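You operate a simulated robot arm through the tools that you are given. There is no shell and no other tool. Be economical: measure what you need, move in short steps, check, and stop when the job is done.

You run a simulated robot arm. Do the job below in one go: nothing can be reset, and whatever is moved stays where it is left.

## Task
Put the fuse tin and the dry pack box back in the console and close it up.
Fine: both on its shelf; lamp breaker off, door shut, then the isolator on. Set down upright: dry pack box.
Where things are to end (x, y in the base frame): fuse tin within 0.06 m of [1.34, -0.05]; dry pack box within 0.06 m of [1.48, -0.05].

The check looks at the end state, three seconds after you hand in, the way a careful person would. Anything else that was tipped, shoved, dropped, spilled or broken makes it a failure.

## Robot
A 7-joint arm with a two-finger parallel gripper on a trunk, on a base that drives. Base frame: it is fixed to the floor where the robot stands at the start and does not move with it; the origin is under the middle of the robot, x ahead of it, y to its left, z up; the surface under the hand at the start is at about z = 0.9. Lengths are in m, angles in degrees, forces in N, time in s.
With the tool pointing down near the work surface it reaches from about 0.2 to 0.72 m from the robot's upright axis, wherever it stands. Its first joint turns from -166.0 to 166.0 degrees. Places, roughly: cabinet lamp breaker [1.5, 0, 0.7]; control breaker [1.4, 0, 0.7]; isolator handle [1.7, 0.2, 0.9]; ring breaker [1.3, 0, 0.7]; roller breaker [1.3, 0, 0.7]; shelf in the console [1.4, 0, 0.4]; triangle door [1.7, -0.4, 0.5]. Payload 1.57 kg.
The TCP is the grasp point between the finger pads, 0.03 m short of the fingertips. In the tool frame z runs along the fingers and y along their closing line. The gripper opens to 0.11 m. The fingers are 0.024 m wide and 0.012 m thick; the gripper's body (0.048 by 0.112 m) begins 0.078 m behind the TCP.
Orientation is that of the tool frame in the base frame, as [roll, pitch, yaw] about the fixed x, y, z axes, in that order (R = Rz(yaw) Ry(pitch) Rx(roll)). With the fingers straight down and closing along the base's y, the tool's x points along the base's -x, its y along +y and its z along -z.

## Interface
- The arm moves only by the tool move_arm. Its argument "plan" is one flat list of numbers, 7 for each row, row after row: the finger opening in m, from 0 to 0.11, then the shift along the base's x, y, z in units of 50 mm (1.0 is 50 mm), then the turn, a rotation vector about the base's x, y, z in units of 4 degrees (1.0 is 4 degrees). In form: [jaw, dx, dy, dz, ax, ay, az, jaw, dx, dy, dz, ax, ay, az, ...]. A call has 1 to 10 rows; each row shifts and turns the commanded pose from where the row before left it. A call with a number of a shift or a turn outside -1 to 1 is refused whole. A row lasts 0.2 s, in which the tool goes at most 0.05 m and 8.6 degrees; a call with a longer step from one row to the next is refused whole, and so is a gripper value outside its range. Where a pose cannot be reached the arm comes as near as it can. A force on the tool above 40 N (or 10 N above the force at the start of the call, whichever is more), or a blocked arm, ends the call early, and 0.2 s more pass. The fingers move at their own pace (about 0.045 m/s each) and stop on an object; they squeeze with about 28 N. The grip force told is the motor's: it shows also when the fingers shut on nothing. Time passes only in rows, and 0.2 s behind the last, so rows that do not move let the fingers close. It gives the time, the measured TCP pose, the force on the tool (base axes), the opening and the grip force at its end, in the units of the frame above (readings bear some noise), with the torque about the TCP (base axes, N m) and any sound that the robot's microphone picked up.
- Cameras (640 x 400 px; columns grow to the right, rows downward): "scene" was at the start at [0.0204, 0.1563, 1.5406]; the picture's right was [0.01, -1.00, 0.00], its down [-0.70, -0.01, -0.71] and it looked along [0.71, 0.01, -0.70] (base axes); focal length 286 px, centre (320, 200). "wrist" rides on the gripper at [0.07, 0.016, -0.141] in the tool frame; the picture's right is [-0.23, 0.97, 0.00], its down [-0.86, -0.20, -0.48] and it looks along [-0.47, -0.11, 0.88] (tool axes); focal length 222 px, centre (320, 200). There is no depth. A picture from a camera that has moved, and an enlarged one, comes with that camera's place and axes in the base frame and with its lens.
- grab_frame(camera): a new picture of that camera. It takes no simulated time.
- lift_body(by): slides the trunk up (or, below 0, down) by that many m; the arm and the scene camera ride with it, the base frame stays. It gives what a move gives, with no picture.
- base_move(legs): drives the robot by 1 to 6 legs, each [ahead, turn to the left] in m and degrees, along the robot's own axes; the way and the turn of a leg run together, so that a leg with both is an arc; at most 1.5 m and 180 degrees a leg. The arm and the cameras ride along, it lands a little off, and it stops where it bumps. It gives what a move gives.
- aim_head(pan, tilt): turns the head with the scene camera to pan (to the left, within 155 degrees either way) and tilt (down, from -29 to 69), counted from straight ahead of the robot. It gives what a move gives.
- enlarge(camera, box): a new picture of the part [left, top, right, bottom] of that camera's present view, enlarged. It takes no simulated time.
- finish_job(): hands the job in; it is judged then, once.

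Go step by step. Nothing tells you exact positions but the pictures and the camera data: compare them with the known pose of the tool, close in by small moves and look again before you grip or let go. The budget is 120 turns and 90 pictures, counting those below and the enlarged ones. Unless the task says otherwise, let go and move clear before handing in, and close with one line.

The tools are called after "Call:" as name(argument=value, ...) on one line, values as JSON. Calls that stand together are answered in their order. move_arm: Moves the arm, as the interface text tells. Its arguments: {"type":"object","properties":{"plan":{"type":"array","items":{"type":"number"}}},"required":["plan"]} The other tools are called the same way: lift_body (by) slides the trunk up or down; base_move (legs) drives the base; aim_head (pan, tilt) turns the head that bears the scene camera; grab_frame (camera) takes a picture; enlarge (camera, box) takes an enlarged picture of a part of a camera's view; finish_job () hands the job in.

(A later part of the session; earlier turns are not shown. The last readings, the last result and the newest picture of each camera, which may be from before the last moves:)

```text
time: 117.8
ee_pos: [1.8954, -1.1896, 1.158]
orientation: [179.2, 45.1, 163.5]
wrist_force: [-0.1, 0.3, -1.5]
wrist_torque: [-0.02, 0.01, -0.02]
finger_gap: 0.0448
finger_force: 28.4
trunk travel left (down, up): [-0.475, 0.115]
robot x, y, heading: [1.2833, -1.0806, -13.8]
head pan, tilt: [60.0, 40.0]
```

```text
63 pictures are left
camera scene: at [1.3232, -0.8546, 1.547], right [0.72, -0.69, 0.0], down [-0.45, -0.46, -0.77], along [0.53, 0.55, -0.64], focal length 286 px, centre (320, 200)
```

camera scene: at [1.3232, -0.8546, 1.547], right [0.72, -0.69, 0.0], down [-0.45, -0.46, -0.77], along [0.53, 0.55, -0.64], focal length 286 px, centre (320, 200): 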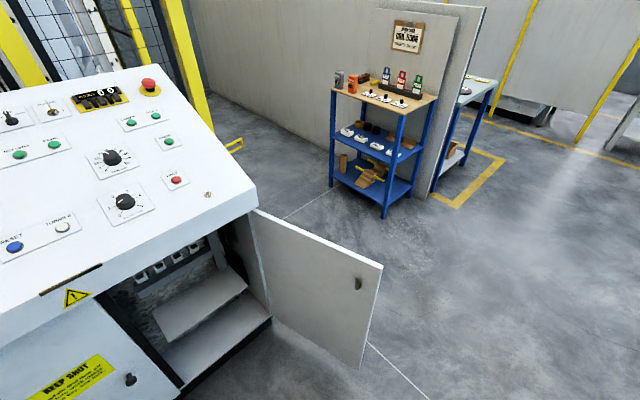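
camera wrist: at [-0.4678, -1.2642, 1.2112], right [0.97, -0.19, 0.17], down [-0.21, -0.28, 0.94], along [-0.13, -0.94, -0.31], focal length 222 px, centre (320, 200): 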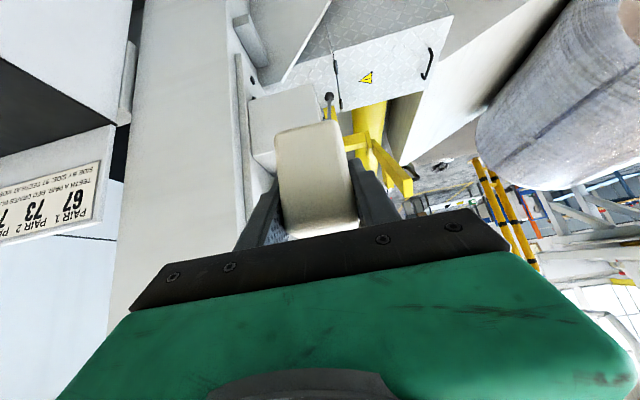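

The door and interior breaker row are clear now. Turning to face the opening; the hand passes well above the door.

Call:
base_move(legs=[[0, 104]])

Call:
aim_head(pan=-5, tilt=45)

Call:
grab_frame(camera="scene")

Call:
grab_frame(camera="wrist")

```text
time: 122.6
ee_pos: [1.2426, -0.4634, 1.1584]
orientation: [179.3, 45.3, -92.3]
wrist_force: [0.3, -0.5, -0.9]
wrist_torque: [-0.03, -0.03, -0.01]
finger_gap: 0.0446
finger_force: 28.0
trunk travel left (down, up): [-0.475, 0.115]
robot x, y, heading: [1.2867, -1.0807, 90.1]
head pan, tilt: [60.0, 40.0]
```

```text
time: 123.9
ee_pos: [1.2416, -0.463, 1.1581]
orientation: [179.3, 45.1, -92.3]
wrist_force: [0.6, 0.5, -1.3]
wrist_torque: [0.03, 0.0, 0.02]
finger_gap: 0.0445
finger_force: 27.7
trunk travel left (down, up): [-0.475, 0.115]
robot x, y, heading: [1.2852, -1.0797, 90.2]
head pan, tilt: [-5.0, 45.0]
```

```text
62 pictures are left
camera scene: at [1.1374, -1.0599, 1.5398], right [1.0, -0.08, 0.0], down [-0.06, -0.7, -0.71], along [0.06, 0.7, -0.71], focal length 286 px, centre (320, 200)
```

scene: 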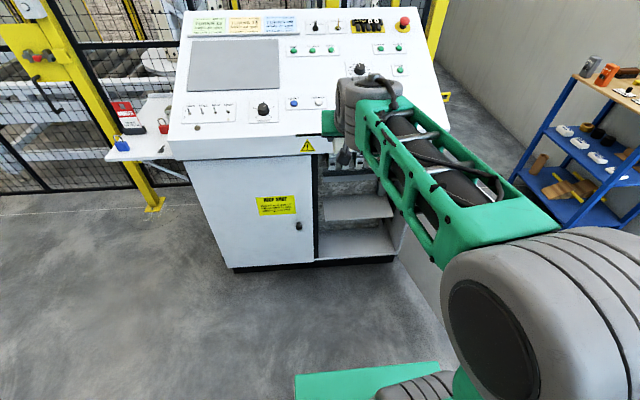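

```text
61 pictures are left
camera wrist: at [1.2227, -0.6132, 1.208], right [-0.97, 0.19, 0.17], down [0.22, 0.26, 0.94], along [0.14, 0.95, -0.29], focal length 222 px, centre (320, 200)
```

wrist: 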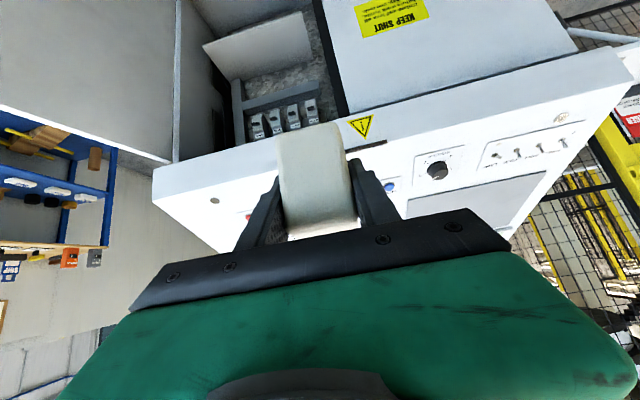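

Shelf (z≈0.4) spans x 1.25–1.60, y about -0.09 to 0.08; the panel lip overhangs to y≈-0.23 at z≈0.95. I'll lower the trunk outside the opening and shift the hand toward x 1.48.

Call:
move_arm(plan=[0.0, 0.8, 0, 0, 0, 0, 0, 0.0, 0.8, 0, 0, 0, 0, 0, 0.0, 0.8, 0, 0, 0, 0, 0, 0.0, 0.8, 0, 0, 0, 0, 0.2, 0.0, 0.8, 0, 0, 0, 0, 0.2, 0.0, 0.76, 0, 0, 0, 0, 0.2])

Call:
lift_body(by=-0.4)

Call:
grab_frame(camera="scene")

Call:
grab_frame(camera="wrist")

```text
time: 125.3
ee_pos: [1.4813, -0.4617, 1.1583]
orientation: [179.2, 45.2, -90.0]
wrist_force: [0.5, 0.5, -1.4]
wrist_torque: [-0.03, 0.0, 0.0]
finger_gap: 0.0447
finger_force: 27.8
trunk travel left (down, up): [-0.475, 0.115]
robot x, y, heading: [1.2886, -1.0826, 90.6]
head pan, tilt: [-5.0, 45.0]
```

```text
time: 129.2
ee_pos: [1.4815, -0.4621, 0.7582]
orientation: [179.3, 45.2, -89.9]
wrist_force: [-0.3, 0.8, -0.8]
wrist_torque: [-0.02, -0.02, 0.0]
finger_gap: 0.0446
finger_force: 27.6
trunk travel left (down, up): [-0.075, 0.515]
robot x, y, heading: [1.2837, -1.0807, 90.4]
head pan, tilt: [-5.0, 45.0]
```

```text
60 pictures are left
camera scene: at [1.1376, -1.0599, 1.1398], right [1.0, -0.08, 0.0], down [-0.06, -0.7, -0.71], along [0.06, 0.7, -0.71], focal length 286 px, centre (320, 200)
```

scene: 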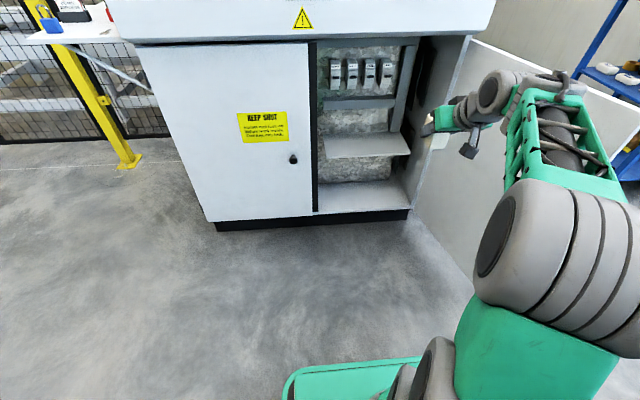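

```text
59 pictures are left
camera wrist: at [1.4676, -0.6132, 0.8078], right [-0.97, 0.15, 0.17], down [0.21, 0.26, 0.94], along [0.1, 0.95, -0.29], focal length 222 px, centre (320, 200)
```

wrist: 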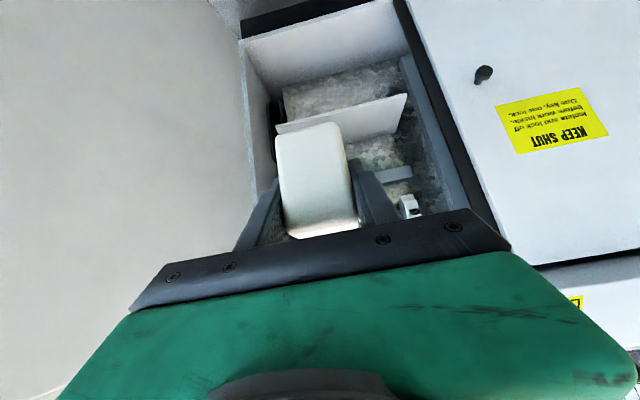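

The hand is in line with the shelf's right part. I'll lower further, then drive forward to just outside the opening.

Call:
lift_body(by=-0.07)

Call:
move_arm(plan=[0.0, 0, 0, -0.8, 0, 0, 0, 0.0, 0, 0, -0.8, 0, 0, 0, 0.0, 0, 0, -0.8, 0, 0, 0, 0.0, 0, 0, -0.6, 0, 0, 0])

Call:
base_move(legs=[[0.27, 0]])

Call:
grab_frame(camera="scene")

Call:
grab_frame(camera="wrist")

```text
time: 130.2
ee_pos: [1.4804, -0.4622, 0.6886]
orientation: [179.3, 45.2, -90.0]
wrist_force: [0.4, -0.2, -1.5]
wrist_torque: [0.0, 0.01, 0.01]
finger_gap: 0.0447
finger_force: 28.0
trunk travel left (down, up): [-0.005, 0.585]
robot x, y, heading: [1.2863, -1.0831, 90.2]
head pan, tilt: [-5.0, 45.0]
```

```text
time: 131.2
ee_pos: [1.481, -0.4618, 0.5377]
orientation: [179.3, 45.3, -89.9]
wrist_force: [0.4, 0.6, 0.0]
wrist_torque: [0.02, -0.04, 0.04]
finger_gap: 0.0447
finger_force: 27.9
trunk travel left (down, up): [-0.005, 0.585]
robot x, y, heading: [1.284, -1.0801, 90.4]
head pan, tilt: [-5.0, 45.0]
```

```text
time: 133.2
ee_pos: [1.479, -0.1882, 0.5382]
orientation: [179.2, 45.2, -89.8]
wrist_force: [0.3, 0.6, -1.2]
wrist_torque: [-0.03, -0.04, 0.01]
finger_gap: 0.0447
finger_force: 28.1
trunk travel left (down, up): [-0.005, 0.585]
robot x, y, heading: [1.2859, -0.8078, 90.2]
head pan, tilt: [-5.0, 45.0]
```

```text
58 pictures are left
camera scene: at [1.136, -0.7862, 1.0698], right [1.0, -0.08, 0.0], down [-0.06, -0.7, -0.71], along [0.06, 0.7, -0.71], focal length 286 px, centre (320, 200)
```

scene: 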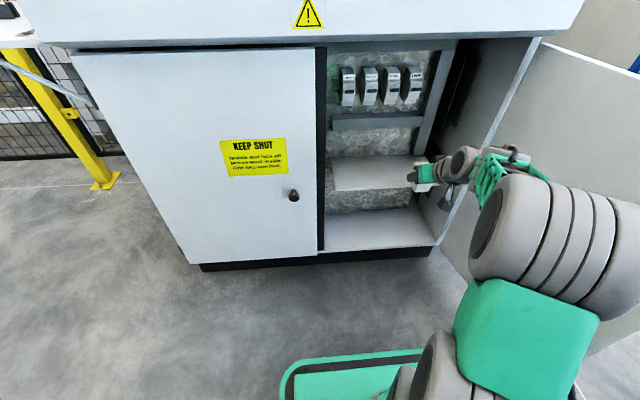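

```text
57 pictures are left
camera wrist: at [1.4652, -0.3392, 0.5883], right [-0.97, 0.15, 0.17], down [0.2, 0.26, 0.94], along [0.09, 0.95, -0.29], focal length 222 px, centre (320, 200)
```

wrist: 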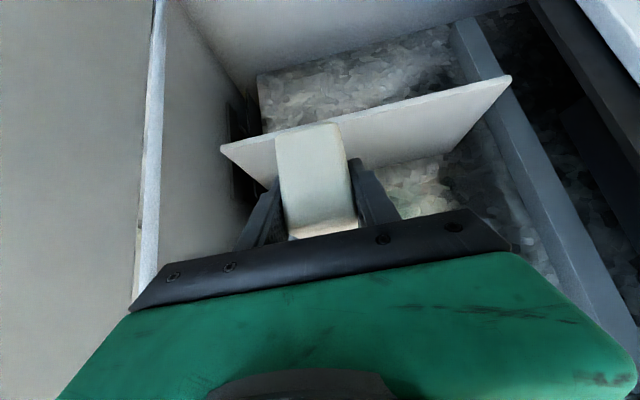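

Shelf top ≈0.42 with front edge y≈-0.106. I'll move the box in over the shelf to y -0.05, still ~7 cm high.

Call:
move_arm(plan=[0.0, 0, 0.7, 0, 0, 0, 0, 0.0, 0, 0.7, 0, 0, 0, 0, 0.0, 0, 0.7, 0, 0, 0, 0, 0.0, 0, 0.66, 0, 0, 0, 0, 0.0, 0, 0, 0, 0, 0, 0])

Call:
grab_frame(camera="wrist")

Call:
enlarge(camera="scene", box=[310, 30, 550, 270])

```text
time: 134.4
ee_pos: [1.4794, -0.0483, 0.5383]
orientation: [179.3, 45.3, -89.9]
wrist_force: [-0.2, 0.6, -1.6]
wrist_torque: [0.01, 0.0, -0.02]
finger_gap: 0.0449
finger_force: 28.5
trunk travel left (down, up): [-0.005, 0.585]
robot x, y, heading: [1.2834, -0.8049, 90.3]
head pan, tilt: [-5.0, 45.0]
```

```text
56 pictures are left
camera wrist: at [1.4661, -0.2008, 0.5881], right [-0.97, 0.15, 0.17], down [0.21, 0.27, 0.94], along [0.09, 0.95, -0.29], focal length 222 px, centre (320, 200)
```

wrist: 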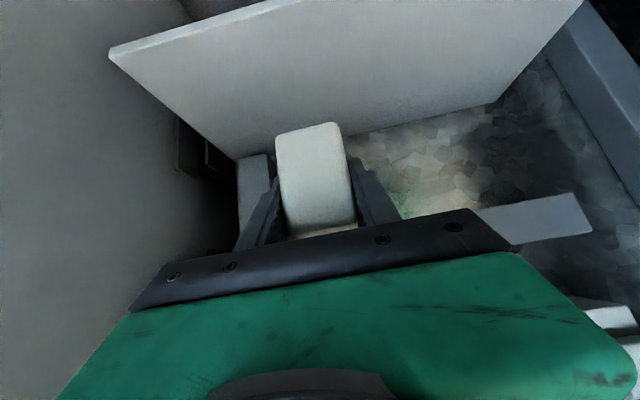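

```text
1.67 times, centred on (430, 150) of scene
camera zoom: at [1.136, -0.7862, 1.0698], right [1.0, -0.08, 0.0], down [-0.06, -0.7, -0.71], along [0.06, 0.7, -0.71], focal length 477 px, centre (137, 283)
```

zoom: 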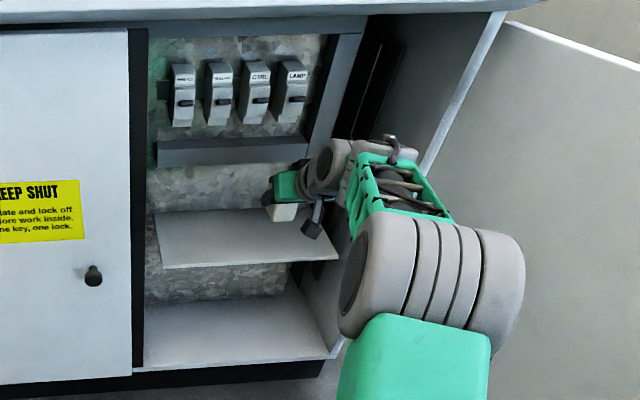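

Everything lines up. Lowering to just above the shelf.

Call:
move_arm(plan=[0.0, 0, 0, -0.7, 0, 0, 0, 0.0, 0, 0, -0.5, 0, 0, 0, 0.0, 0, 0, -0.2, 0, 0, 0, 0.0, 0, 0, -0.06, 0, 0, 0, 0.0, 0, 0, 0, 0, 0, 0])

Call:
enlarge(camera="scene", box=[370, 120, 470, 220])

Call:
grab_frame(camera="wrist")

```text
time: 135.6
ee_pos: [1.4782, -0.0499, 0.4663]
orientation: [179.3, 45.3, -89.7]
wrist_force: [-0.4, -0.3, -0.2]
wrist_torque: [0.03, -0.05, 0.03]
finger_gap: 0.0446
finger_force: 27.5
trunk travel left (down, up): [-0.005, 0.585]
robot x, y, heading: [1.2811, -0.8088, 90.5]
head pan, tilt: [-5.0, 45.0]
```

```text
4.00 times, centred on (420, 170) of scene
camera zoom: at [1.136, -0.7862, 1.0698], right [1.0, -0.08, 0.0], down [-0.06, -0.7, -0.71], along [0.06, 0.7, -0.71], focal length 1146 px, centre (-80, 320)
```

zoom: 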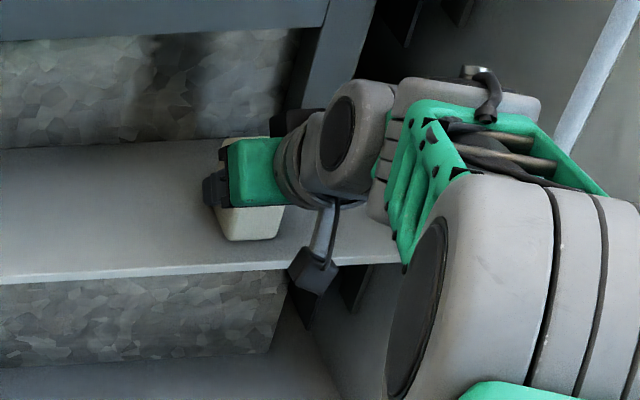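

```text
53 pictures are left
camera wrist: at [1.4653, -0.2012, 0.5152], right [-0.97, 0.15, 0.17], down [0.2, 0.26, 0.94], along [0.09, 0.95, -0.29], focal length 222 px, centre (320, 200)
```

wrist: 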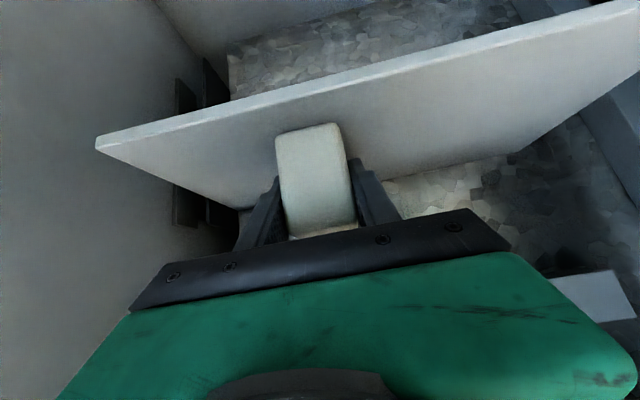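

No contact yet; creeping down in 3 mm steps.

Call:
move_arm(plan=[0.0, 0, 0, -0.06, 0, 0, 0, 0.0, 0, 0, -0.04, 0, 0, 0, 0.0, 0, 0, 0, 0, 0, 0])

```text
time: 136.4
ee_pos: [1.4788, -0.049, 0.4668]
orientation: [179.5, 45.7, -89.6]
wrist_force: [-0.1, -1.8, 19.2]
wrist_torque: [-0.6, -0.4, -0.07]
finger_gap: 0.0446
finger_force: 28.2
trunk travel left (down, up): [-0.005, 0.585]
robot x, y, heading: [1.2855, -0.8085, 90.4]
head pan, tilt: [-5.0, 45.0]
```

Contact with the shelf (19 N). I'll ease off, open and withdraw along the tool axis.

Call:
move_arm(plan=[0.0446, 0, 0, 0.07, 0, 0, 0, 0.085, 0, 0, 0, 0, 0, 0, 0.085, 0, 0, 0, 0, 0, 0, 0.085, 0, 0, 0, 0, 0, 0])

Call:
move_arm(plan=[0.085, 0, -0.3, 0.3, 0, 0, 0, 0.085, 0, -0.6, 0.6, 0, 0, 0, 0.085, 0, -0.6, 0.6, 0, 0, 0, 0.085, 0, -0.8, 0.2, 0, 0, 0, 0.085, 0, -0.8, 0, 0, 0, 0])

Call:
grab_frame(camera="wrist")

Call:
enlarge(camera="scene", box=[310, 40, 470, 240])

```text
time: 137.4
ee_pos: [1.4782, -0.0506, 0.4637]
orientation: [179.3, 45.2, -89.8]
wrist_force: [-0.3, 0.4, 0.4]
wrist_torque: [0.03, 0.02, -0.01]
finger_gap: 0.0851
finger_force: 0.0
trunk travel left (down, up): [-0.005, 0.585]
robot x, y, heading: [1.2868, -0.81, 90.7]
head pan, tilt: [-5.0, 45.0]
```

```text
time: 138.6
ee_pos: [1.4778, -0.2048, 0.5489]
orientation: [179.3, 45.2, -89.7]
wrist_force: [-0.2, 0.3, 0.7]
wrist_torque: [0.0, 0.03, -0.05]
finger_gap: 0.085
finger_force: 0.0
trunk travel left (down, up): [-0.005, 0.585]
robot x, y, heading: [1.2852, -0.8059, 90.6]
head pan, tilt: [-5.0, 45.0]
```

```text
52 pictures are left
camera wrist: at [1.4648, -0.3562, 0.599], right [-0.97, 0.15, 0.17], down [0.2, 0.27, 0.94], along [0.09, 0.95, -0.29], focal length 222 px, centre (320, 200)
```

wrist: 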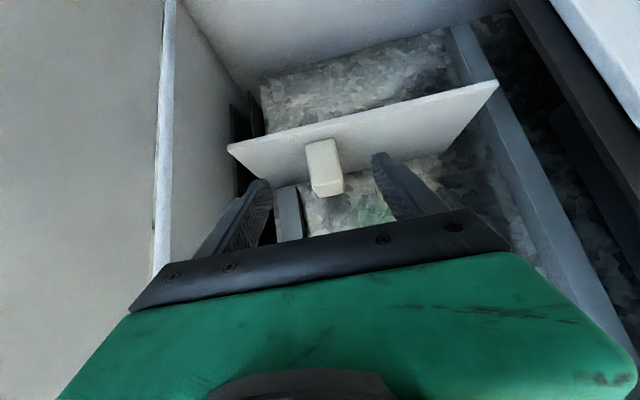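

```text
2.00 times, centred on (390, 140) of scene
camera zoom: at [1.1361, -0.786, 1.0698], right [1.0, -0.08, 0.0], down [-0.06, -0.7, -0.71], along [0.06, 0.7, -0.71], focal length 573 px, centre (180, 320)
```

zoom: 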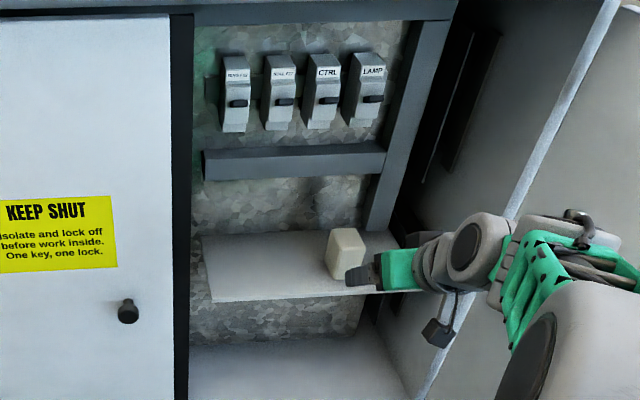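

The dry pack stands upright on the shelf. Let me inspect the breakers now.

Call:
enlarge(camera="scene", box=[330, 55, 434, 120])

```text
6.15 times, centred on (382, 88) of scene
camera zoom: at [1.1361, -0.786, 1.0698], right [1.0, -0.08, 0.0], down [-0.06, -0.7, -0.71], along [0.06, 0.7, -0.71], focal length 1762 px, centre (-62, 892)
```

zoom: 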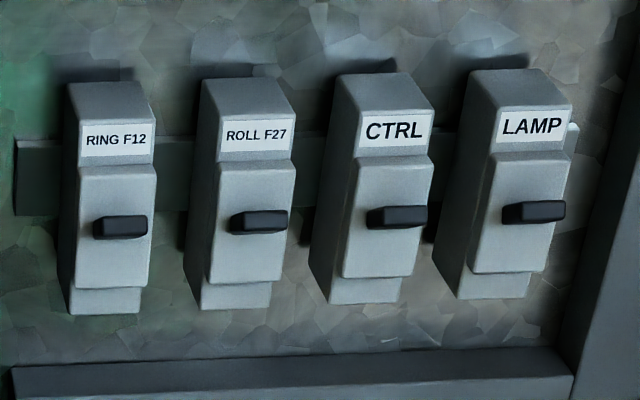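

LAMP is the right-hand lever, near (1.50, 0.0, 0.70), all four look alike (on). While here I'll level the tool with fingers closed, so a fingertip can push that lever down.

Call:
move_arm(plan=[0.0, 0, -0.2, 0, 1, 0, 0, 0.0, 0, -0.2, 0, 1, 0, 0, 0.0, 0, -0.2, 0, 1, 0, 0, 0.0, 0, -0.2, 0, 1, 0, 0, 0.0, 0, 0, 0, 1, 0, 0, 0.0, 0, 0, 0, 1, 0, 0, 0.0, 0, 0, 0, 1, 0, 0, 0.0, 0, 0, 0, 1, 0, 0, 0.0, 0, 0, 0, 1, 0, 0, 0.0, 0, 0, 0, 1, 0, 0])

Call:
lift_body(by=0.17)

Call:
grab_frame(camera="wrist")

Call:
grab_frame(camera="scene")

```text
time: 140.8
ee_pos: [1.4788, -0.2442, 0.5492]
orientation: [-178.7, 85.4, -88.0]
wrist_force: [0.1, 0.3, -0.1]
wrist_torque: [0.03, 0.01, -0.01]
finger_gap: 0.0
finger_force: 21.3
trunk travel left (down, up): [-0.005, 0.585]
robot x, y, heading: [1.2877, -0.8094, 90.5]
head pan, tilt: [-5.0, 45.0]
```

```text
time: 142.7
ee_pos: [1.4784, -0.2447, 0.7188]
orientation: [-179.5, 85.1, -88.6]
wrist_force: [0.4, -0.2, 0.5]
wrist_torque: [0.0, 0.02, 0.02]
finger_gap: 0.0
finger_force: 21.0
trunk travel left (down, up): [-0.175, 0.415]
robot x, y, heading: [1.2866, -0.8078, 90.5]
head pan, tilt: [-5.0, 45.0]
```

```text
49 pictures are left
camera wrist: at [1.4651, -0.3935, 0.6608], right [-0.97, 0.0, 0.23], down [0.2, -0.4, 0.89], along [0.09, 0.92, 0.39], focal length 222 px, centre (320, 200)
```

wrist: 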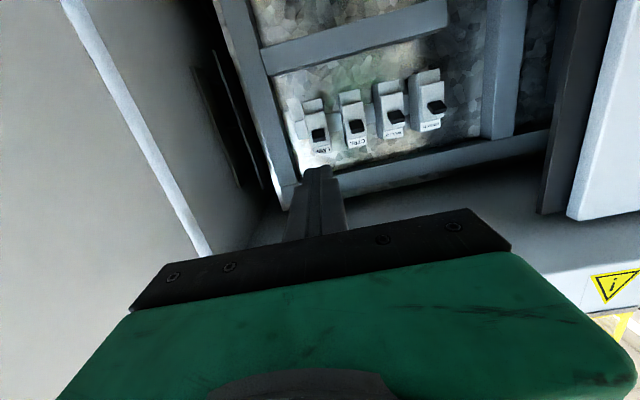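

```text
48 pictures are left
camera scene: at [1.136, -0.7863, 1.2398], right [1.0, -0.08, 0.0], down [-0.06, -0.7, -0.71], along [0.06, 0.7, -0.71], focal length 286 px, centre (320, 200)
```

scene: 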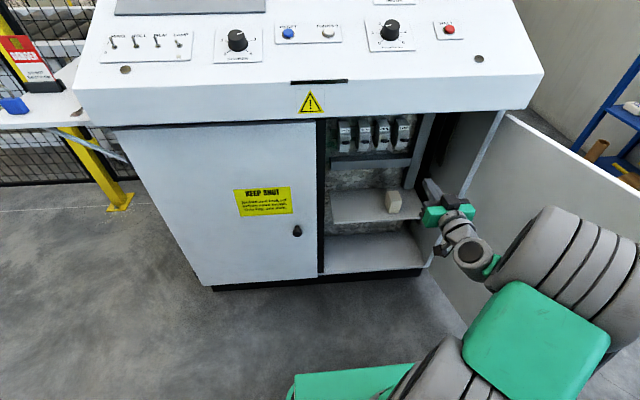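

Call:
enlarge(camera="wrist", box=[260, 50, 480, 190])

```text
2.86 times, centred on (370, 120) of wrist
camera zoom: at [1.4651, -0.3935, 0.6608], right [-0.97, 0.0, 0.23], down [0.2, -0.4, 0.89], along [0.09, 0.92, 0.39], focal length 635 px, centre (177, 429)
```

zoom: 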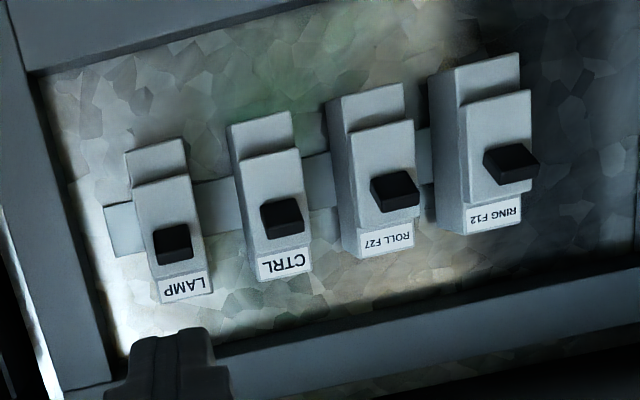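

Levers point up (on). LAMP's lever tip is about (1.483, -0.005, 0.709). I'll bring the closed fingertips in above and just in front of it, then check.

Call:
move_arm(plan=[0.0, 0.1, 0.4, 0.46, 0, 0, 0.1, 0.0, 0, 0.8, 0, 0, 0, 0, 0.0, 0, 0.8, 0, 0, 0, 0, 0.0, 0, 0.8, 0, 0, 0, 0, 0.0, 0, 0.8, 0, 0, 0, 0, 0.0, 0, 0, 0, 0, 0, 0])

Call:
enlarge(camera="wrist", box=[220, 0, 500, 200])

Call:
enlarge(camera="scene", box=[320, 100, 480, 220])

```text
time: 144.1
ee_pos: [1.484, -0.0637, 0.742]
orientation: [-179.6, 85.2, -88.3]
wrist_force: [-0.7, -0.1, 0.3]
wrist_torque: [0.0, 0.0, 0.02]
finger_gap: 0.0001
finger_force: 21.7
trunk travel left (down, up): [-0.175, 0.415]
robot x, y, heading: [1.2852, -0.8083, 90.3]
head pan, tilt: [-5.0, 45.0]
```

```text
2.00 times, centred on (360, 100) of wrist
camera zoom: at [1.4712, -0.2127, 0.6833], right [-0.97, 0.0, 0.23], down [0.21, -0.4, 0.89], along [0.09, 0.92, 0.39], focal length 444 px, centre (240, 400)
```

zoom: 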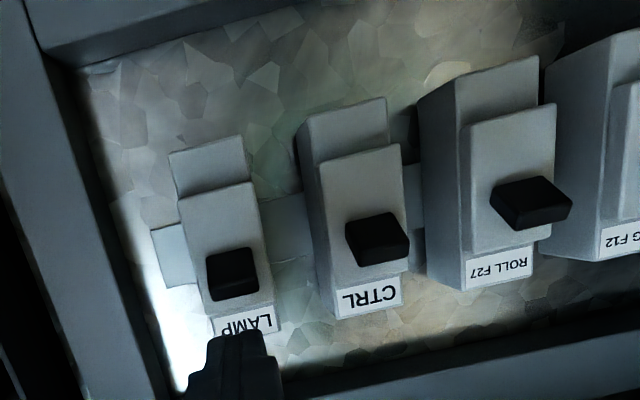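

```text
3.33 times, centred on (400, 160) of scene
camera zoom: at [1.136, -0.7862, 1.2398], right [1.0, -0.08, 0.0], down [-0.06, -0.7, -0.71], along [0.06, 0.7, -0.71], focal length 955 px, centre (53, 333)
```

zoom: 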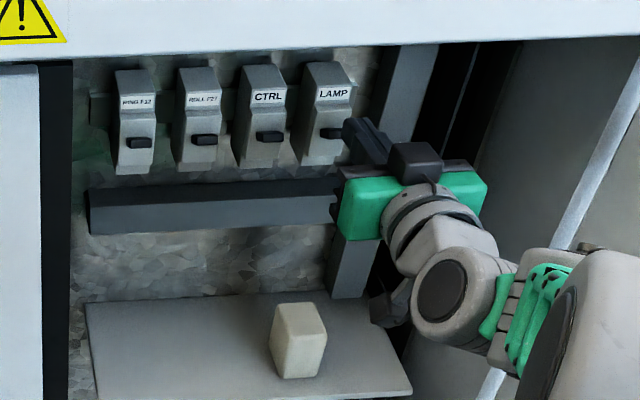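

Aligned. Advancing 4 cm over the lever, then pressing down gently.

Call:
move_arm(plan=[0.0, -0.06, 0.4, 0, 0, 0, 0, 0.0, 0, 0.4, 0, 0, 0, 0, 0.0, 0, 0, -0.2, 0, 0, 0, 0.0, 0, 0, -0.2, 0, 0, 0, 0.0, 0, 0, -0.2, 0, 0, 0, 0.0, 0, 0, -0.2, 0, 0, 0])

Call:
enlarge(camera="wrist", box=[220, 0, 500, 200])

```text
time: 145.6
ee_pos: [1.4819, -0.0238, 0.7172]
orientation: [-172.6, 86.8, -81.4]
wrist_force: [-1.5, -6.8, 10.6]
wrist_torque: [0.38, 0.06, -0.02]
finger_gap: 0.0002
finger_force: 21.1
trunk travel left (down, up): [-0.175, 0.415]
robot x, y, heading: [1.2832, -0.8063, 90.2]
head pan, tilt: [-5.0, 45.0]
stopped in row 6: the force on the tool passed its limit at 41 N (the readings are from after the stop); the commanded pose is now the measured one
```

```text
2.00 times, centred on (360, 100) of wrist
camera zoom: at [1.47, -0.1706, 0.6554], right [-0.98, -0.01, 0.22], down [0.2, -0.43, 0.88], along [0.09, 0.91, 0.42], focal length 444 px, centre (240, 400)
```

zoom: 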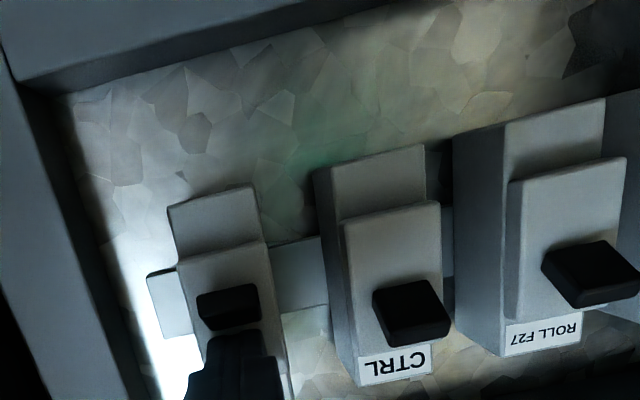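

The lever seems to have moved. I'll back out and compare.

Call:
move_arm(plan=[0.0, 0, -0.3, 0.1, 0, 0, 0, 0.0, 0, -0.8, 0, 0, 0, 0, 0.0, 0, -0.8, 0, 0, 0, 0, 0.0, 0, 0, 0, 0, 0, 0])

Call:
enlarge(camera="wrist", box=[220, 0, 500, 200])

Call:
enlarge(camera="scene", box=[320, 100, 440, 180])

```text
time: 146.6
ee_pos: [1.4814, -0.1194, 0.718]
orientation: [-175.8, 86.3, -84.5]
wrist_force: [-0.1, -1.2, -0.2]
wrist_torque: [0.01, -0.03, 0.04]
finger_gap: 0.0
finger_force: 21.2
trunk travel left (down, up): [-0.175, 0.415]
robot x, y, heading: [1.2836, -0.8073, 90.2]
head pan, tilt: [-5.0, 45.0]
```

```text
2.00 times, centred on (360, 100) of wrist
camera zoom: at [1.4694, -0.2662, 0.6569], right [-0.97, -0.01, 0.22], down [0.2, -0.42, 0.89], along [0.09, 0.91, 0.41], focal length 444 px, centre (240, 400)
```

zoom: 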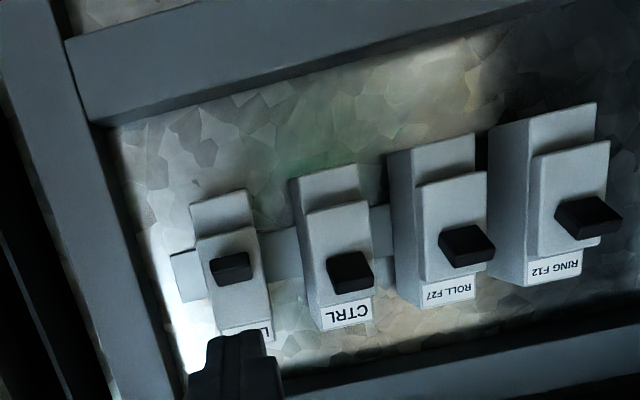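

```text
5.00 times, centred on (380, 140) of scene
camera zoom: at [1.136, -0.7865, 1.2398], right [1.0, -0.08, 0.0], down [-0.06, -0.7, -0.71], along [0.06, 0.7, -0.71], focal length 1432 px, centre (20, 500)
```

zoom: 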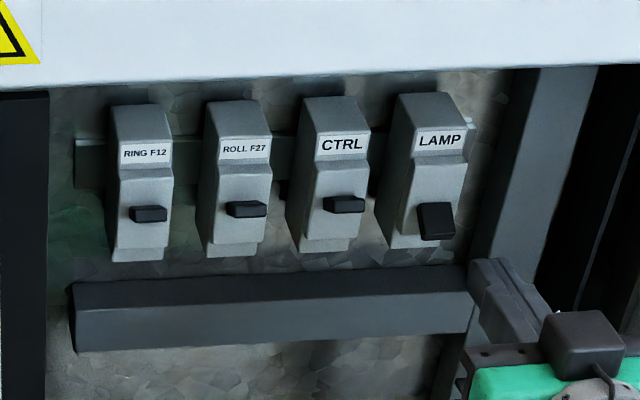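

LAMP is down (off), the others unchanged. Now I'll withdraw, tilt the tool back to 45° down and reopen the gripper for the tin.

Call:
move_arm(plan=[0.0, 0, -0.9, 0, 0, 0, 0, 0.0, 0, -0.9, 0, 0, 0, 0, 0.0, 0, -0.9, 0, 0, 0, 0, 0.0, 0, -0.9, 0, 0, 0, 0, 0.02, 0, -0.4, 0, -1, 0, 0, 0.05, 0, 0, 0, -1, 0, 0, 0.08, 0, 0, 0, -1, 0, 0, 0.11, 0, 0, 0, -1, 0, 0, 0.11, 0, 0, 0, -1, 0, 0, 0.11, 0, 0, 0, -1, 0, 0])

Call:
move_arm(plan=[0.11, 0, 0, 0, -1, 0, 0, 0.11, 0, 0, 0, -1, 0, 0, 0.11, 0, 0, 0, -1, 0, 0, 0.11, 0, 0, 0, -1, 0, 0, 0.11, 0, 0, 0, -0.25, 0, 0])

```text
time: 148.8
ee_pos: [1.4809, -0.3189, 0.7184]
orientation: [179.4, 62.1, -89.3]
wrist_force: [-0.2, -0.4, -0.2]
wrist_torque: [0.0, -0.03, 0.02]
finger_gap: 0.1101
finger_force: 0.1
trunk travel left (down, up): [-0.175, 0.415]
robot x, y, heading: [1.2821, -0.8071, 90.2]
head pan, tilt: [-5.0, 45.0]
```

```text
time: 150.0
ee_pos: [1.4817, -0.3181, 0.7189]
orientation: [179.0, 45.2, -89.5]
wrist_force: [-0.1, 0.0, 0.1]
wrist_torque: [0.0, 0.01, -0.02]
finger_gap: 0.1099
finger_force: 0.0
trunk travel left (down, up): [-0.175, 0.415]
robot x, y, heading: [1.2845, -0.8098, 89.9]
head pan, tilt: [-5.0, 45.0]
```

Now back off, raise the trunk, centre the hand, and then drive back to the ledge.

Call:
base_move(legs=[[-0.3, 0]])

Call:
lift_body(by=0.32)

Call:
move_arm(plan=[0.11, -0.8, 0, 0, 0, 0, 0, 0.11, -0.8, 0, 0, 0, 0, 0, 0.11, -0.8, 0, 0, 0, 0, 0, 0.11, -0.8, 0, 0, 0, 0, 0, 0.11, -0.8, 0, 0, 0, 0, 0])

```text
time: 152.0
ee_pos: [1.482, -0.6178, 0.7189]
orientation: [179.2, 45.4, -89.4]
wrist_force: [-0.2, 0.5, 0.3]
wrist_torque: [0.02, 0.01, -0.04]
finger_gap: 0.11
finger_force: 0.2
trunk travel left (down, up): [-0.175, 0.415]
robot x, y, heading: [1.2879, -1.1108, 90.6]
head pan, tilt: [-5.0, 45.0]
```

```text
time: 155.2
ee_pos: [1.4825, -0.6191, 1.0377]
orientation: [179.1, 45.3, -89.3]
wrist_force: [-0.4, -0.1, 0.0]
wrist_torque: [-0.01, 0.0, -0.04]
finger_gap: 0.1101
finger_force: 0.1
trunk travel left (down, up): [-0.495, 0.095]
robot x, y, heading: [1.2861, -1.106, 90.4]
head pan, tilt: [-5.0, 45.0]
```

```text
time: 156.4
ee_pos: [1.2813, -0.6191, 1.0396]
orientation: [179.2, 45.3, -89.3]
wrist_force: [-0.8, -0.4, 0.6]
wrist_torque: [-0.01, 0.06, 0.02]
finger_gap: 0.1101
finger_force: 0.0
trunk travel left (down, up): [-0.495, 0.095]
robot x, y, heading: [1.291, -1.1084, 90.4]
head pan, tilt: [-5.0, 45.0]
```

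Call:
base_move(legs=[[0, -104.5], [-1.0, 0], [-0.93, 0], [0, -76], [-0.64, 0], [0, 90]])

Call:
aim_head(pan=0, tilt=44)

Call:
grab_frame(camera="scene")

```text
time: 180.6
ee_pos: [-0.1074, -0.0293, 1.0371]
orientation: [179.1, 45.3, -179.7]
wrist_force: [0.2, -0.2, 0.2]
wrist_torque: [-0.04, 0.02, 0.03]
finger_gap: 0.1103
finger_force: 0.1
trunk travel left (down, up): [-0.495, 0.095]
robot x, y, heading: [-0.5949, -0.0377, 0.0]
head pan, tilt: [-5.0, 45.0]
```

```text
time: 181.2
ee_pos: [-0.1088, -0.0313, 1.0384]
orientation: [179.1, 45.4, -179.5]
wrist_force: [0.1, 0.1, 0.5]
wrist_torque: [-0.01, 0.01, -0.01]
finger_gap: 0.1103
finger_force: 0.1
trunk travel left (down, up): [-0.495, 0.095]
robot x, y, heading: [-0.599, -0.0341, 0.3]
head pan, tilt: [0.0, 44.0]
```

```text
41 pictures are left
camera scene: at [-0.5783, 0.1213, 1.5612], right [0.0, -1.0, 0.0], down [-0.69, 0.0, -0.72], along [0.72, 0.0, -0.69], focal length 286 px, centre (320, 200)
```

scene: 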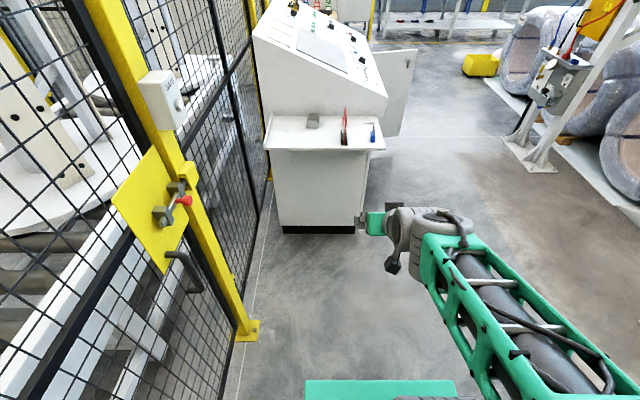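

The tin is still in place. I'll shift the hand left in line with it, then drive forward 0.35 m.

Call:
move_arm(plan=[0.11, 0, 0.9, 0, 0, 0, 0, 0.11, 0, 0.9, 0, 0, 0, 0, 0.11, 0.2, 0.9, 0, 0, 0, 0, 0.11, 0.2, 0.9, 0, 0, 0, 0, 0.11, 0.5, 0.17, 0, -0.15, 0, 0, 0.11, 0.9, 0, 0, 0, 0, 0, 0.11, 0.9, 0, 0, 0, 0, 0])

Call:
base_move(legs=[[0.35, 0]])

Call:
grab_frame(camera="wrist")

```text
time: 182.8
ee_pos: [0.0273, 0.1574, 1.0388]
orientation: [180.0, 45.3, -179.0]
wrist_force: [0.6, 0.0, 0.1]
wrist_torque: [0.0, 0.04, -0.03]
finger_gap: 0.1097
finger_force: 0.1
trunk travel left (down, up): [-0.495, 0.095]
robot x, y, heading: [-0.599, -0.0361, 0.0]
head pan, tilt: [0.0, 44.0]
```

```text
time: 185.1
ee_pos: [0.3744, 0.1628, 1.0384]
orientation: [180.0, 45.3, -178.8]
wrist_force: [0.1, 0.5, -0.7]
wrist_torque: [-0.02, -0.01, -0.01]
finger_gap: 0.11
finger_force: 0.1
trunk travel left (down, up): [-0.495, 0.095]
robot x, y, heading: [-0.2492, -0.0328, 0.9]
head pan, tilt: [0.0, 44.0]
```

```text
40 pictures are left
camera wrist: at [0.225, 0.1745, 1.0881], right [0.14, 0.98, 0.16], down [0.27, -0.19, 0.94], along [0.95, -0.09, -0.29], focal length 222 px, centre (320, 200)
```

wrist: 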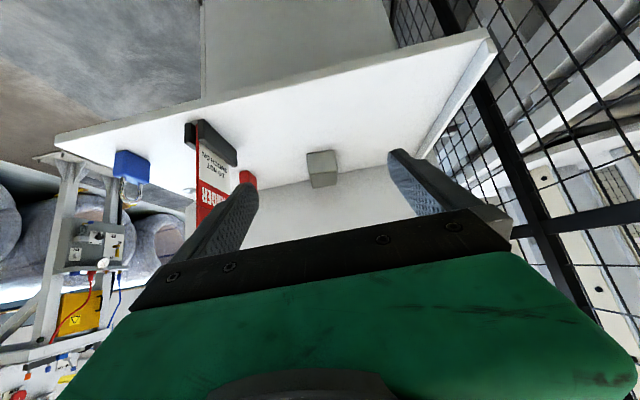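

Tin front face at x≈0.566, centre y≈0.158, height ≈0.04. Approaching at 45° to straddle it.

Call:
move_arm(plan=[0.11, 0.8, -0.05, 0, 0, 0, -0.15, 0.11, 0.8, -0.05, 0, 0, 0, -0.15, 0.11, 0.75, 0, 0, 0, 0, 0, 0.11, 0.6, 0, -0.6, 0, 0, 0, 0.11, 0.6, 0, -0.6, 0, 0, 0, 0.11, 0, 0, 0, 0, 0, 0])

Call:
grab_frame(camera="wrist")

```text
time: 186.5
ee_pos: [0.5505, 0.1583, 0.9778]
orientation: [179.9, 45.3, -179.9]
wrist_force: [0.7, -0.6, 0.0]
wrist_torque: [-0.03, -0.01, -0.02]
finger_gap: 0.1101
finger_force: 0.1
trunk travel left (down, up): [-0.495, 0.095]
robot x, y, heading: [-0.2523, -0.0314, 0.3]
head pan, tilt: [0.0, 44.0]
```

```text
39 pictures are left
camera wrist: at [0.402, 0.1722, 1.0277], right [0.16, 0.97, 0.16], down [0.26, -0.2, 0.94], along [0.95, -0.11, -0.29], focal length 222 px, centre (320, 200)
```

wrist: 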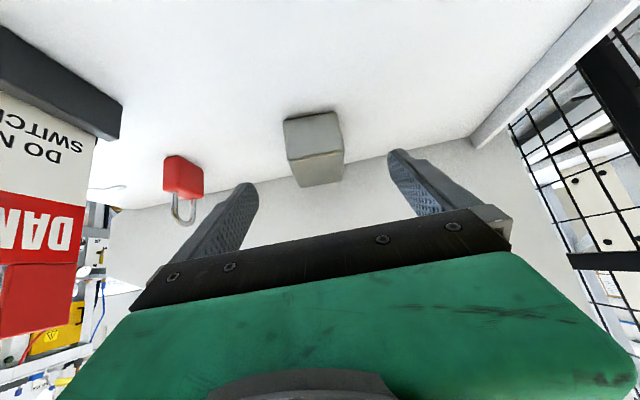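

Centred. Final slide and close.

Call:
move_arm(plan=[0.11, 0.42, -0.02, -0.43, 0, 0, 0, 0.11, 0.42, 0, -0.43, 0, 0, 0, 0.11, 0, 0, 0, 0, 0, 0, 0.0, 0, 0, 0, 0, 0, 0, 0.0, 0, 0, 0, 0, 0, 0, 0.0, 0, 0, 0, 0, 0, 0, 0.0, 0, 0, 0, 0, 0, 0, 0.0, 0, 0, 0, 0, 0, 0])

Call:
grab_frame(camera="wrist")

```text
time: 188.3
ee_pos: [0.5922, 0.1576, 0.9368]
orientation: [179.9, 45.3, 180.0]
wrist_force: [-0.4, -0.3, 1.8]
wrist_torque: [-0.01, 0.08, 0.0]
finger_gap: 0.0497
finger_force: 26.3
trunk travel left (down, up): [-0.495, 0.095]
robot x, y, heading: [-0.249, -0.0314, 0.6]
head pan, tilt: [0.0, 44.0]
```

```text
38 pictures are left
camera wrist: at [0.4441, 0.1714, 0.9855], right [0.16, 0.97, 0.16], down [0.26, -0.2, 0.94], along [0.95, -0.11, -0.29], focal length 222 px, centre (320, 200)
```

wrist: 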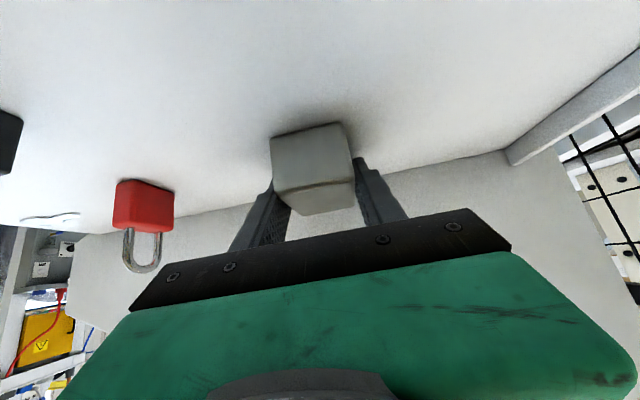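

Gripped. Lift, then back away.

Call:
move_arm(plan=[0.0, 0, 0, 0.4, 0, 0, 0, 0.0, 0, 0, 0.8, 0, 0, 0, 0.0, 0, 0, 0.8, 0, 0, 0, 0.0, 0, 0, 0.8, 0, 0, 0])

Call:
base_move(legs=[[-0.4, 0]])

Call:
grab_frame(camera="wrist")

```text
time: 189.3
ee_pos: [0.5929, 0.157, 1.0767]
orientation: [-179.9, 45.2, -179.9]
wrist_force: [0.4, 0.0, -1.9]
wrist_torque: [-0.03, 0.05, -0.03]
finger_gap: 0.0496
finger_force: 28.0
trunk travel left (down, up): [-0.495, 0.095]
robot x, y, heading: [-0.2522, -0.034, 0.6]
head pan, tilt: [0.0, 44.0]
```

```text
time: 191.8
ee_pos: [0.1909, 0.1539, 1.0766]
orientation: [-180.0, 45.2, -179.9]
wrist_force: [-0.4, -0.4, -2.2]
wrist_torque: [-0.04, 0.0, -0.05]
finger_gap: 0.0493
finger_force: 28.3
trunk travel left (down, up): [-0.495, 0.095]
robot x, y, heading: [-0.652, -0.0374, 0.6]
head pan, tilt: [0.0, 44.0]
```

```text
37 pictures are left
camera wrist: at [0.0422, 0.1691, 1.1257], right [0.16, 0.97, 0.16], down [0.26, -0.2, 0.94], along [0.95, -0.11, -0.29], focal length 222 px, centre (320, 200)
```

wrist: 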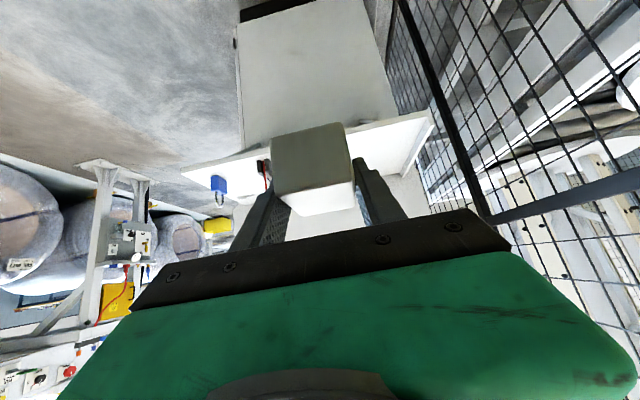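

Good hold. Retracting the arm before the drive.

Call:
move_arm(plan=[0.0, -0.7, -0.6, 0, 0, 0, 0, 0.0, -0.7, -0.6, 0, 0, 0, 0, 0.0, -0.7, -0.6, 0, 0, 0, 0, 0.0, -0.7, -0.6, 0, 0, 0, 0, 0.0, -0.7, -0.6, 0, 0, 0, 0, 0.0, -0.7, -0.6, 0, 0, 0, 0])

```text
time: 193.2
ee_pos: [-0.0195, -0.0264, 1.0754]
orientation: [-179.9, 45.3, -179.9]
wrist_force: [-0.1, 0.2, -2.8]
wrist_torque: [0.0, 0.0, -0.03]
finger_gap: 0.0496
finger_force: 28.7
trunk travel left (down, up): [-0.495, 0.095]
robot x, y, heading: [-0.653, -0.0345, 0.7]
head pan, tilt: [0.0, 44.0]
```

Call:
base_move(legs=[[0, -40.7], [1.0, 0], [0, 21], [1.24, 0]])

```text
time: 207.3
ee_pos: [1.8812, -1.3125, 1.0763]
orientation: [-180.0, 45.3, 159.8]
wrist_force: [0.0, 0.2, -2.1]
wrist_torque: [0.02, 0.0, -0.02]
finger_gap: 0.0497
finger_force: 28.0
trunk travel left (down, up): [-0.495, 0.095]
robot x, y, heading: [1.2845, -1.102, -19.6]
head pan, tilt: [0.0, 44.0]
```

Call:
base_move(legs=[[0, 109.6]])

Call:
lift_body(by=-0.48)

Call:
aim_head(pan=-5, tilt=45)

Call:
grab_frame(camera="wrist")

```text
time: 212.3
ee_pos: [1.2749, -0.4681, 1.0753]
orientation: [-180.0, 45.3, -90.3]
wrist_force: [-1.0, -0.6, -3.1]
wrist_torque: [-0.03, -0.01, 0.02]
finger_gap: 0.0497
finger_force: 28.1
trunk travel left (down, up): [-0.495, 0.095]
robot x, y, heading: [1.2794, -1.1023, 90.1]
head pan, tilt: [0.0, 44.0]
```

```text
refused: -0.48 is not a number from -0.4 to 0.4
```

```text
time: 213.0
ee_pos: [1.2778, -0.4678, 1.0753]
orientation: [-180.0, 45.3, -90.3]
wrist_force: [-0.4, -0.2, -2.6]
wrist_torque: [0.03, -0.02, -0.02]
finger_gap: 0.0492
finger_force: 28.3
trunk travel left (down, up): [-0.495, 0.095]
robot x, y, heading: [1.2834, -1.1028, 90.3]
head pan, tilt: [-5.0, 45.0]
```

```text
36 pictures are left
camera wrist: at [1.2608, -0.6191, 1.1252], right [-0.97, 0.16, 0.16], down [0.2, 0.26, 0.94], along [0.11, 0.95, -0.29], focal length 222 px, centre (320, 200)
```

wrist: 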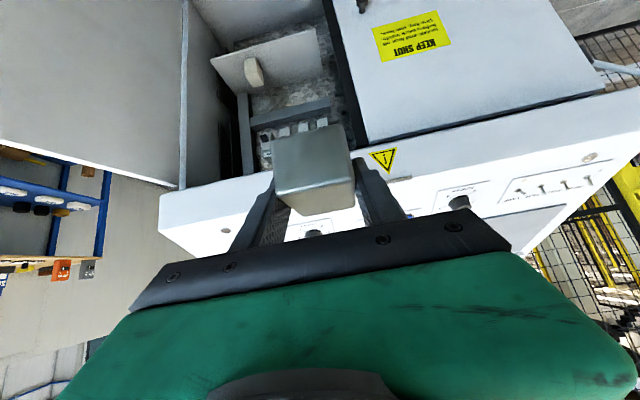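

Call:
move_arm(plan=[0.0, 0.6, 0, 0, 0, 0, 0, 0.0, 0.6, 0, 0, 0, 0, 0.08])

Call:
lift_body(by=-0.4)

Call:
lift_body(by=-0.09)

Call:
move_arm(plan=[0.0, 0, 0, -0.5, 0, 0, 0, 0.0, 0, 0, -0.4, 0, 0, 0])

Call:
base_move(legs=[[0.28, 0]])

Call:
grab_frame(camera="wrist")

```text
time: 213.6
ee_pos: [1.337, -0.4685, 1.0757]
orientation: [180.0, 45.2, -89.9]
wrist_force: [0.1, -0.4, -2.1]
wrist_torque: [-0.02, 0.0, 0.01]
finger_gap: 0.0498
finger_force: 28.2
trunk travel left (down, up): [-0.495, 0.095]
robot x, y, heading: [1.2785, -1.1011, 90.3]
head pan, tilt: [-5.0, 45.0]
```

```text
time: 217.4
ee_pos: [1.3358, -0.4677, 0.6756]
orientation: [179.9, 45.2, -89.9]
wrist_force: [0.5, 0.4, -1.3]
wrist_torque: [0.05, 0.01, -0.01]
finger_gap: 0.0495
finger_force: 27.6
trunk travel left (down, up): [-0.095, 0.495]
robot x, y, heading: [1.2811, -1.1045, 90.2]
head pan, tilt: [-5.0, 45.0]
```

```text
time: 218.7
ee_pos: [1.3371, -0.4673, 0.5855]
orientation: [180.0, 45.3, -89.8]
wrist_force: [-0.2, -0.6, -1.3]
wrist_torque: [-0.04, 0.0, 0.02]
finger_gap: 0.0495
finger_force: 28.0
trunk travel left (down, up): [-0.005, 0.585]
robot x, y, heading: [1.2839, -1.102, 89.8]
head pan, tilt: [-5.0, 45.0]
```

```text
time: 219.2
ee_pos: [1.3371, -0.4674, 0.5425]
orientation: [180.0, 45.3, -90.0]
wrist_force: [-0.1, -0.8, -0.7]
wrist_torque: [0.0, 0.01, -0.01]
finger_gap: 0.0495
finger_force: 28.1
trunk travel left (down, up): [-0.005, 0.585]
robot x, y, heading: [1.2811, -1.1024, 90.4]
head pan, tilt: [-5.0, 45.0]
```

```text
time: 221.2
ee_pos: [1.3387, -0.1875, 0.5408]
orientation: [180.0, 45.4, -90.1]
wrist_force: [0.1, -0.5, -1.0]
wrist_torque: [0.02, 0.01, 0.02]
finger_gap: 0.0495
finger_force: 28.0
trunk travel left (down, up): [-0.005, 0.585]
robot x, y, heading: [1.2817, -0.8215, 89.9]
head pan, tilt: [-5.0, 45.0]
```

```text
35 pictures are left
camera wrist: at [1.3222, -0.3383, 0.59], right [-0.97, 0.16, 0.16], down [0.2, 0.26, 0.94], along [0.11, 0.95, -0.29], focal length 222 px, centre (320, 200)
```

wrist: 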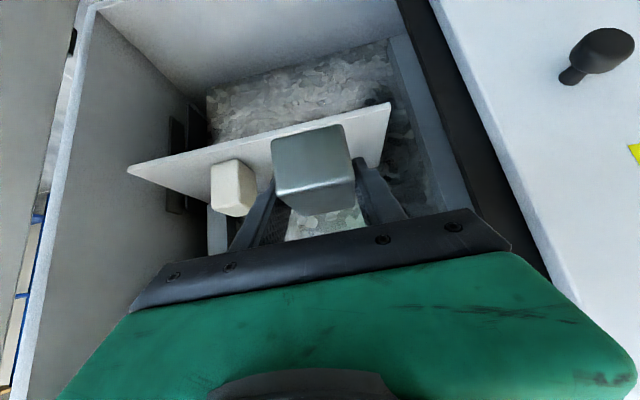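

The neighbouring box is clear of the fingers. Moving the tin in over the shelf, then down.

Call:
move_arm(plan=[0.0, 0, 0.7, 0, 0, 0, 0, 0.0, 0, 0.7, 0, 0, 0, 0, 0.0, 0, 0.7, 0, 0, 0, 0, 0.0, 0, 0.65, 0, 0, 0, 0, 0.0, 0, 0, -0.7, 0, 0, 0, 0.0, 0, 0, -0.6, 0, 0, 0, 0.0, 0, 0, -0.16, 0, 0, 0, 0.0, 0, 0, 0, 0, 0, 0])

Call:
grab_frame(camera="wrist")

```text
time: 223.0
ee_pos: [1.3371, -0.0515, 0.4685]
orientation: [180.0, 45.3, -90.1]
wrist_force: [-0.2, 0.7, -1.5]
wrist_torque: [0.01, 0.03, 0.04]
finger_gap: 0.0496
finger_force: 28.4
trunk travel left (down, up): [-0.005, 0.585]
robot x, y, heading: [1.2878, -0.8223, 90.1]
head pan, tilt: [-5.0, 45.0]
```

```text
34 pictures are left
camera wrist: at [1.3218, -0.201, 0.5168], right [-0.97, 0.16, 0.16], down [0.2, 0.26, 0.94], along [0.11, 0.95, -0.29], focal length 222 px, centre (320, 200)
```

wrist: 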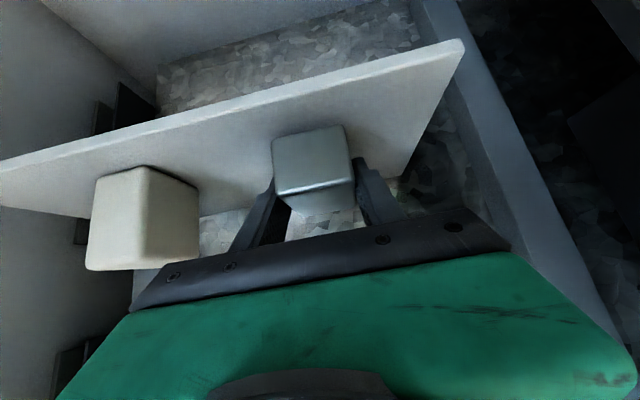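

Call:
move_arm(plan=[0.0, 0, 0, -0.06, 0, 0, 0, 0.0, 0, 0, -0.06, 0, 0, 0, 0.0, 0, 0, -0.04, 0, 0, 0, 0.0, 0, 0, 0, 0, 0, 0])

```text
time: 224.0
ee_pos: [1.3378, -0.0497, 0.4618]
orientation: [180.0, 45.4, -90.1]
wrist_force: [0.7, -1.2, 4.3]
wrist_torque: [-0.2, -0.03, 0.0]
finger_gap: 0.0497
finger_force: 28.1
trunk travel left (down, up): [-0.005, 0.585]
robot x, y, heading: [1.2825, -0.8206, 90.0]
head pan, tilt: [-5.0, 45.0]
```

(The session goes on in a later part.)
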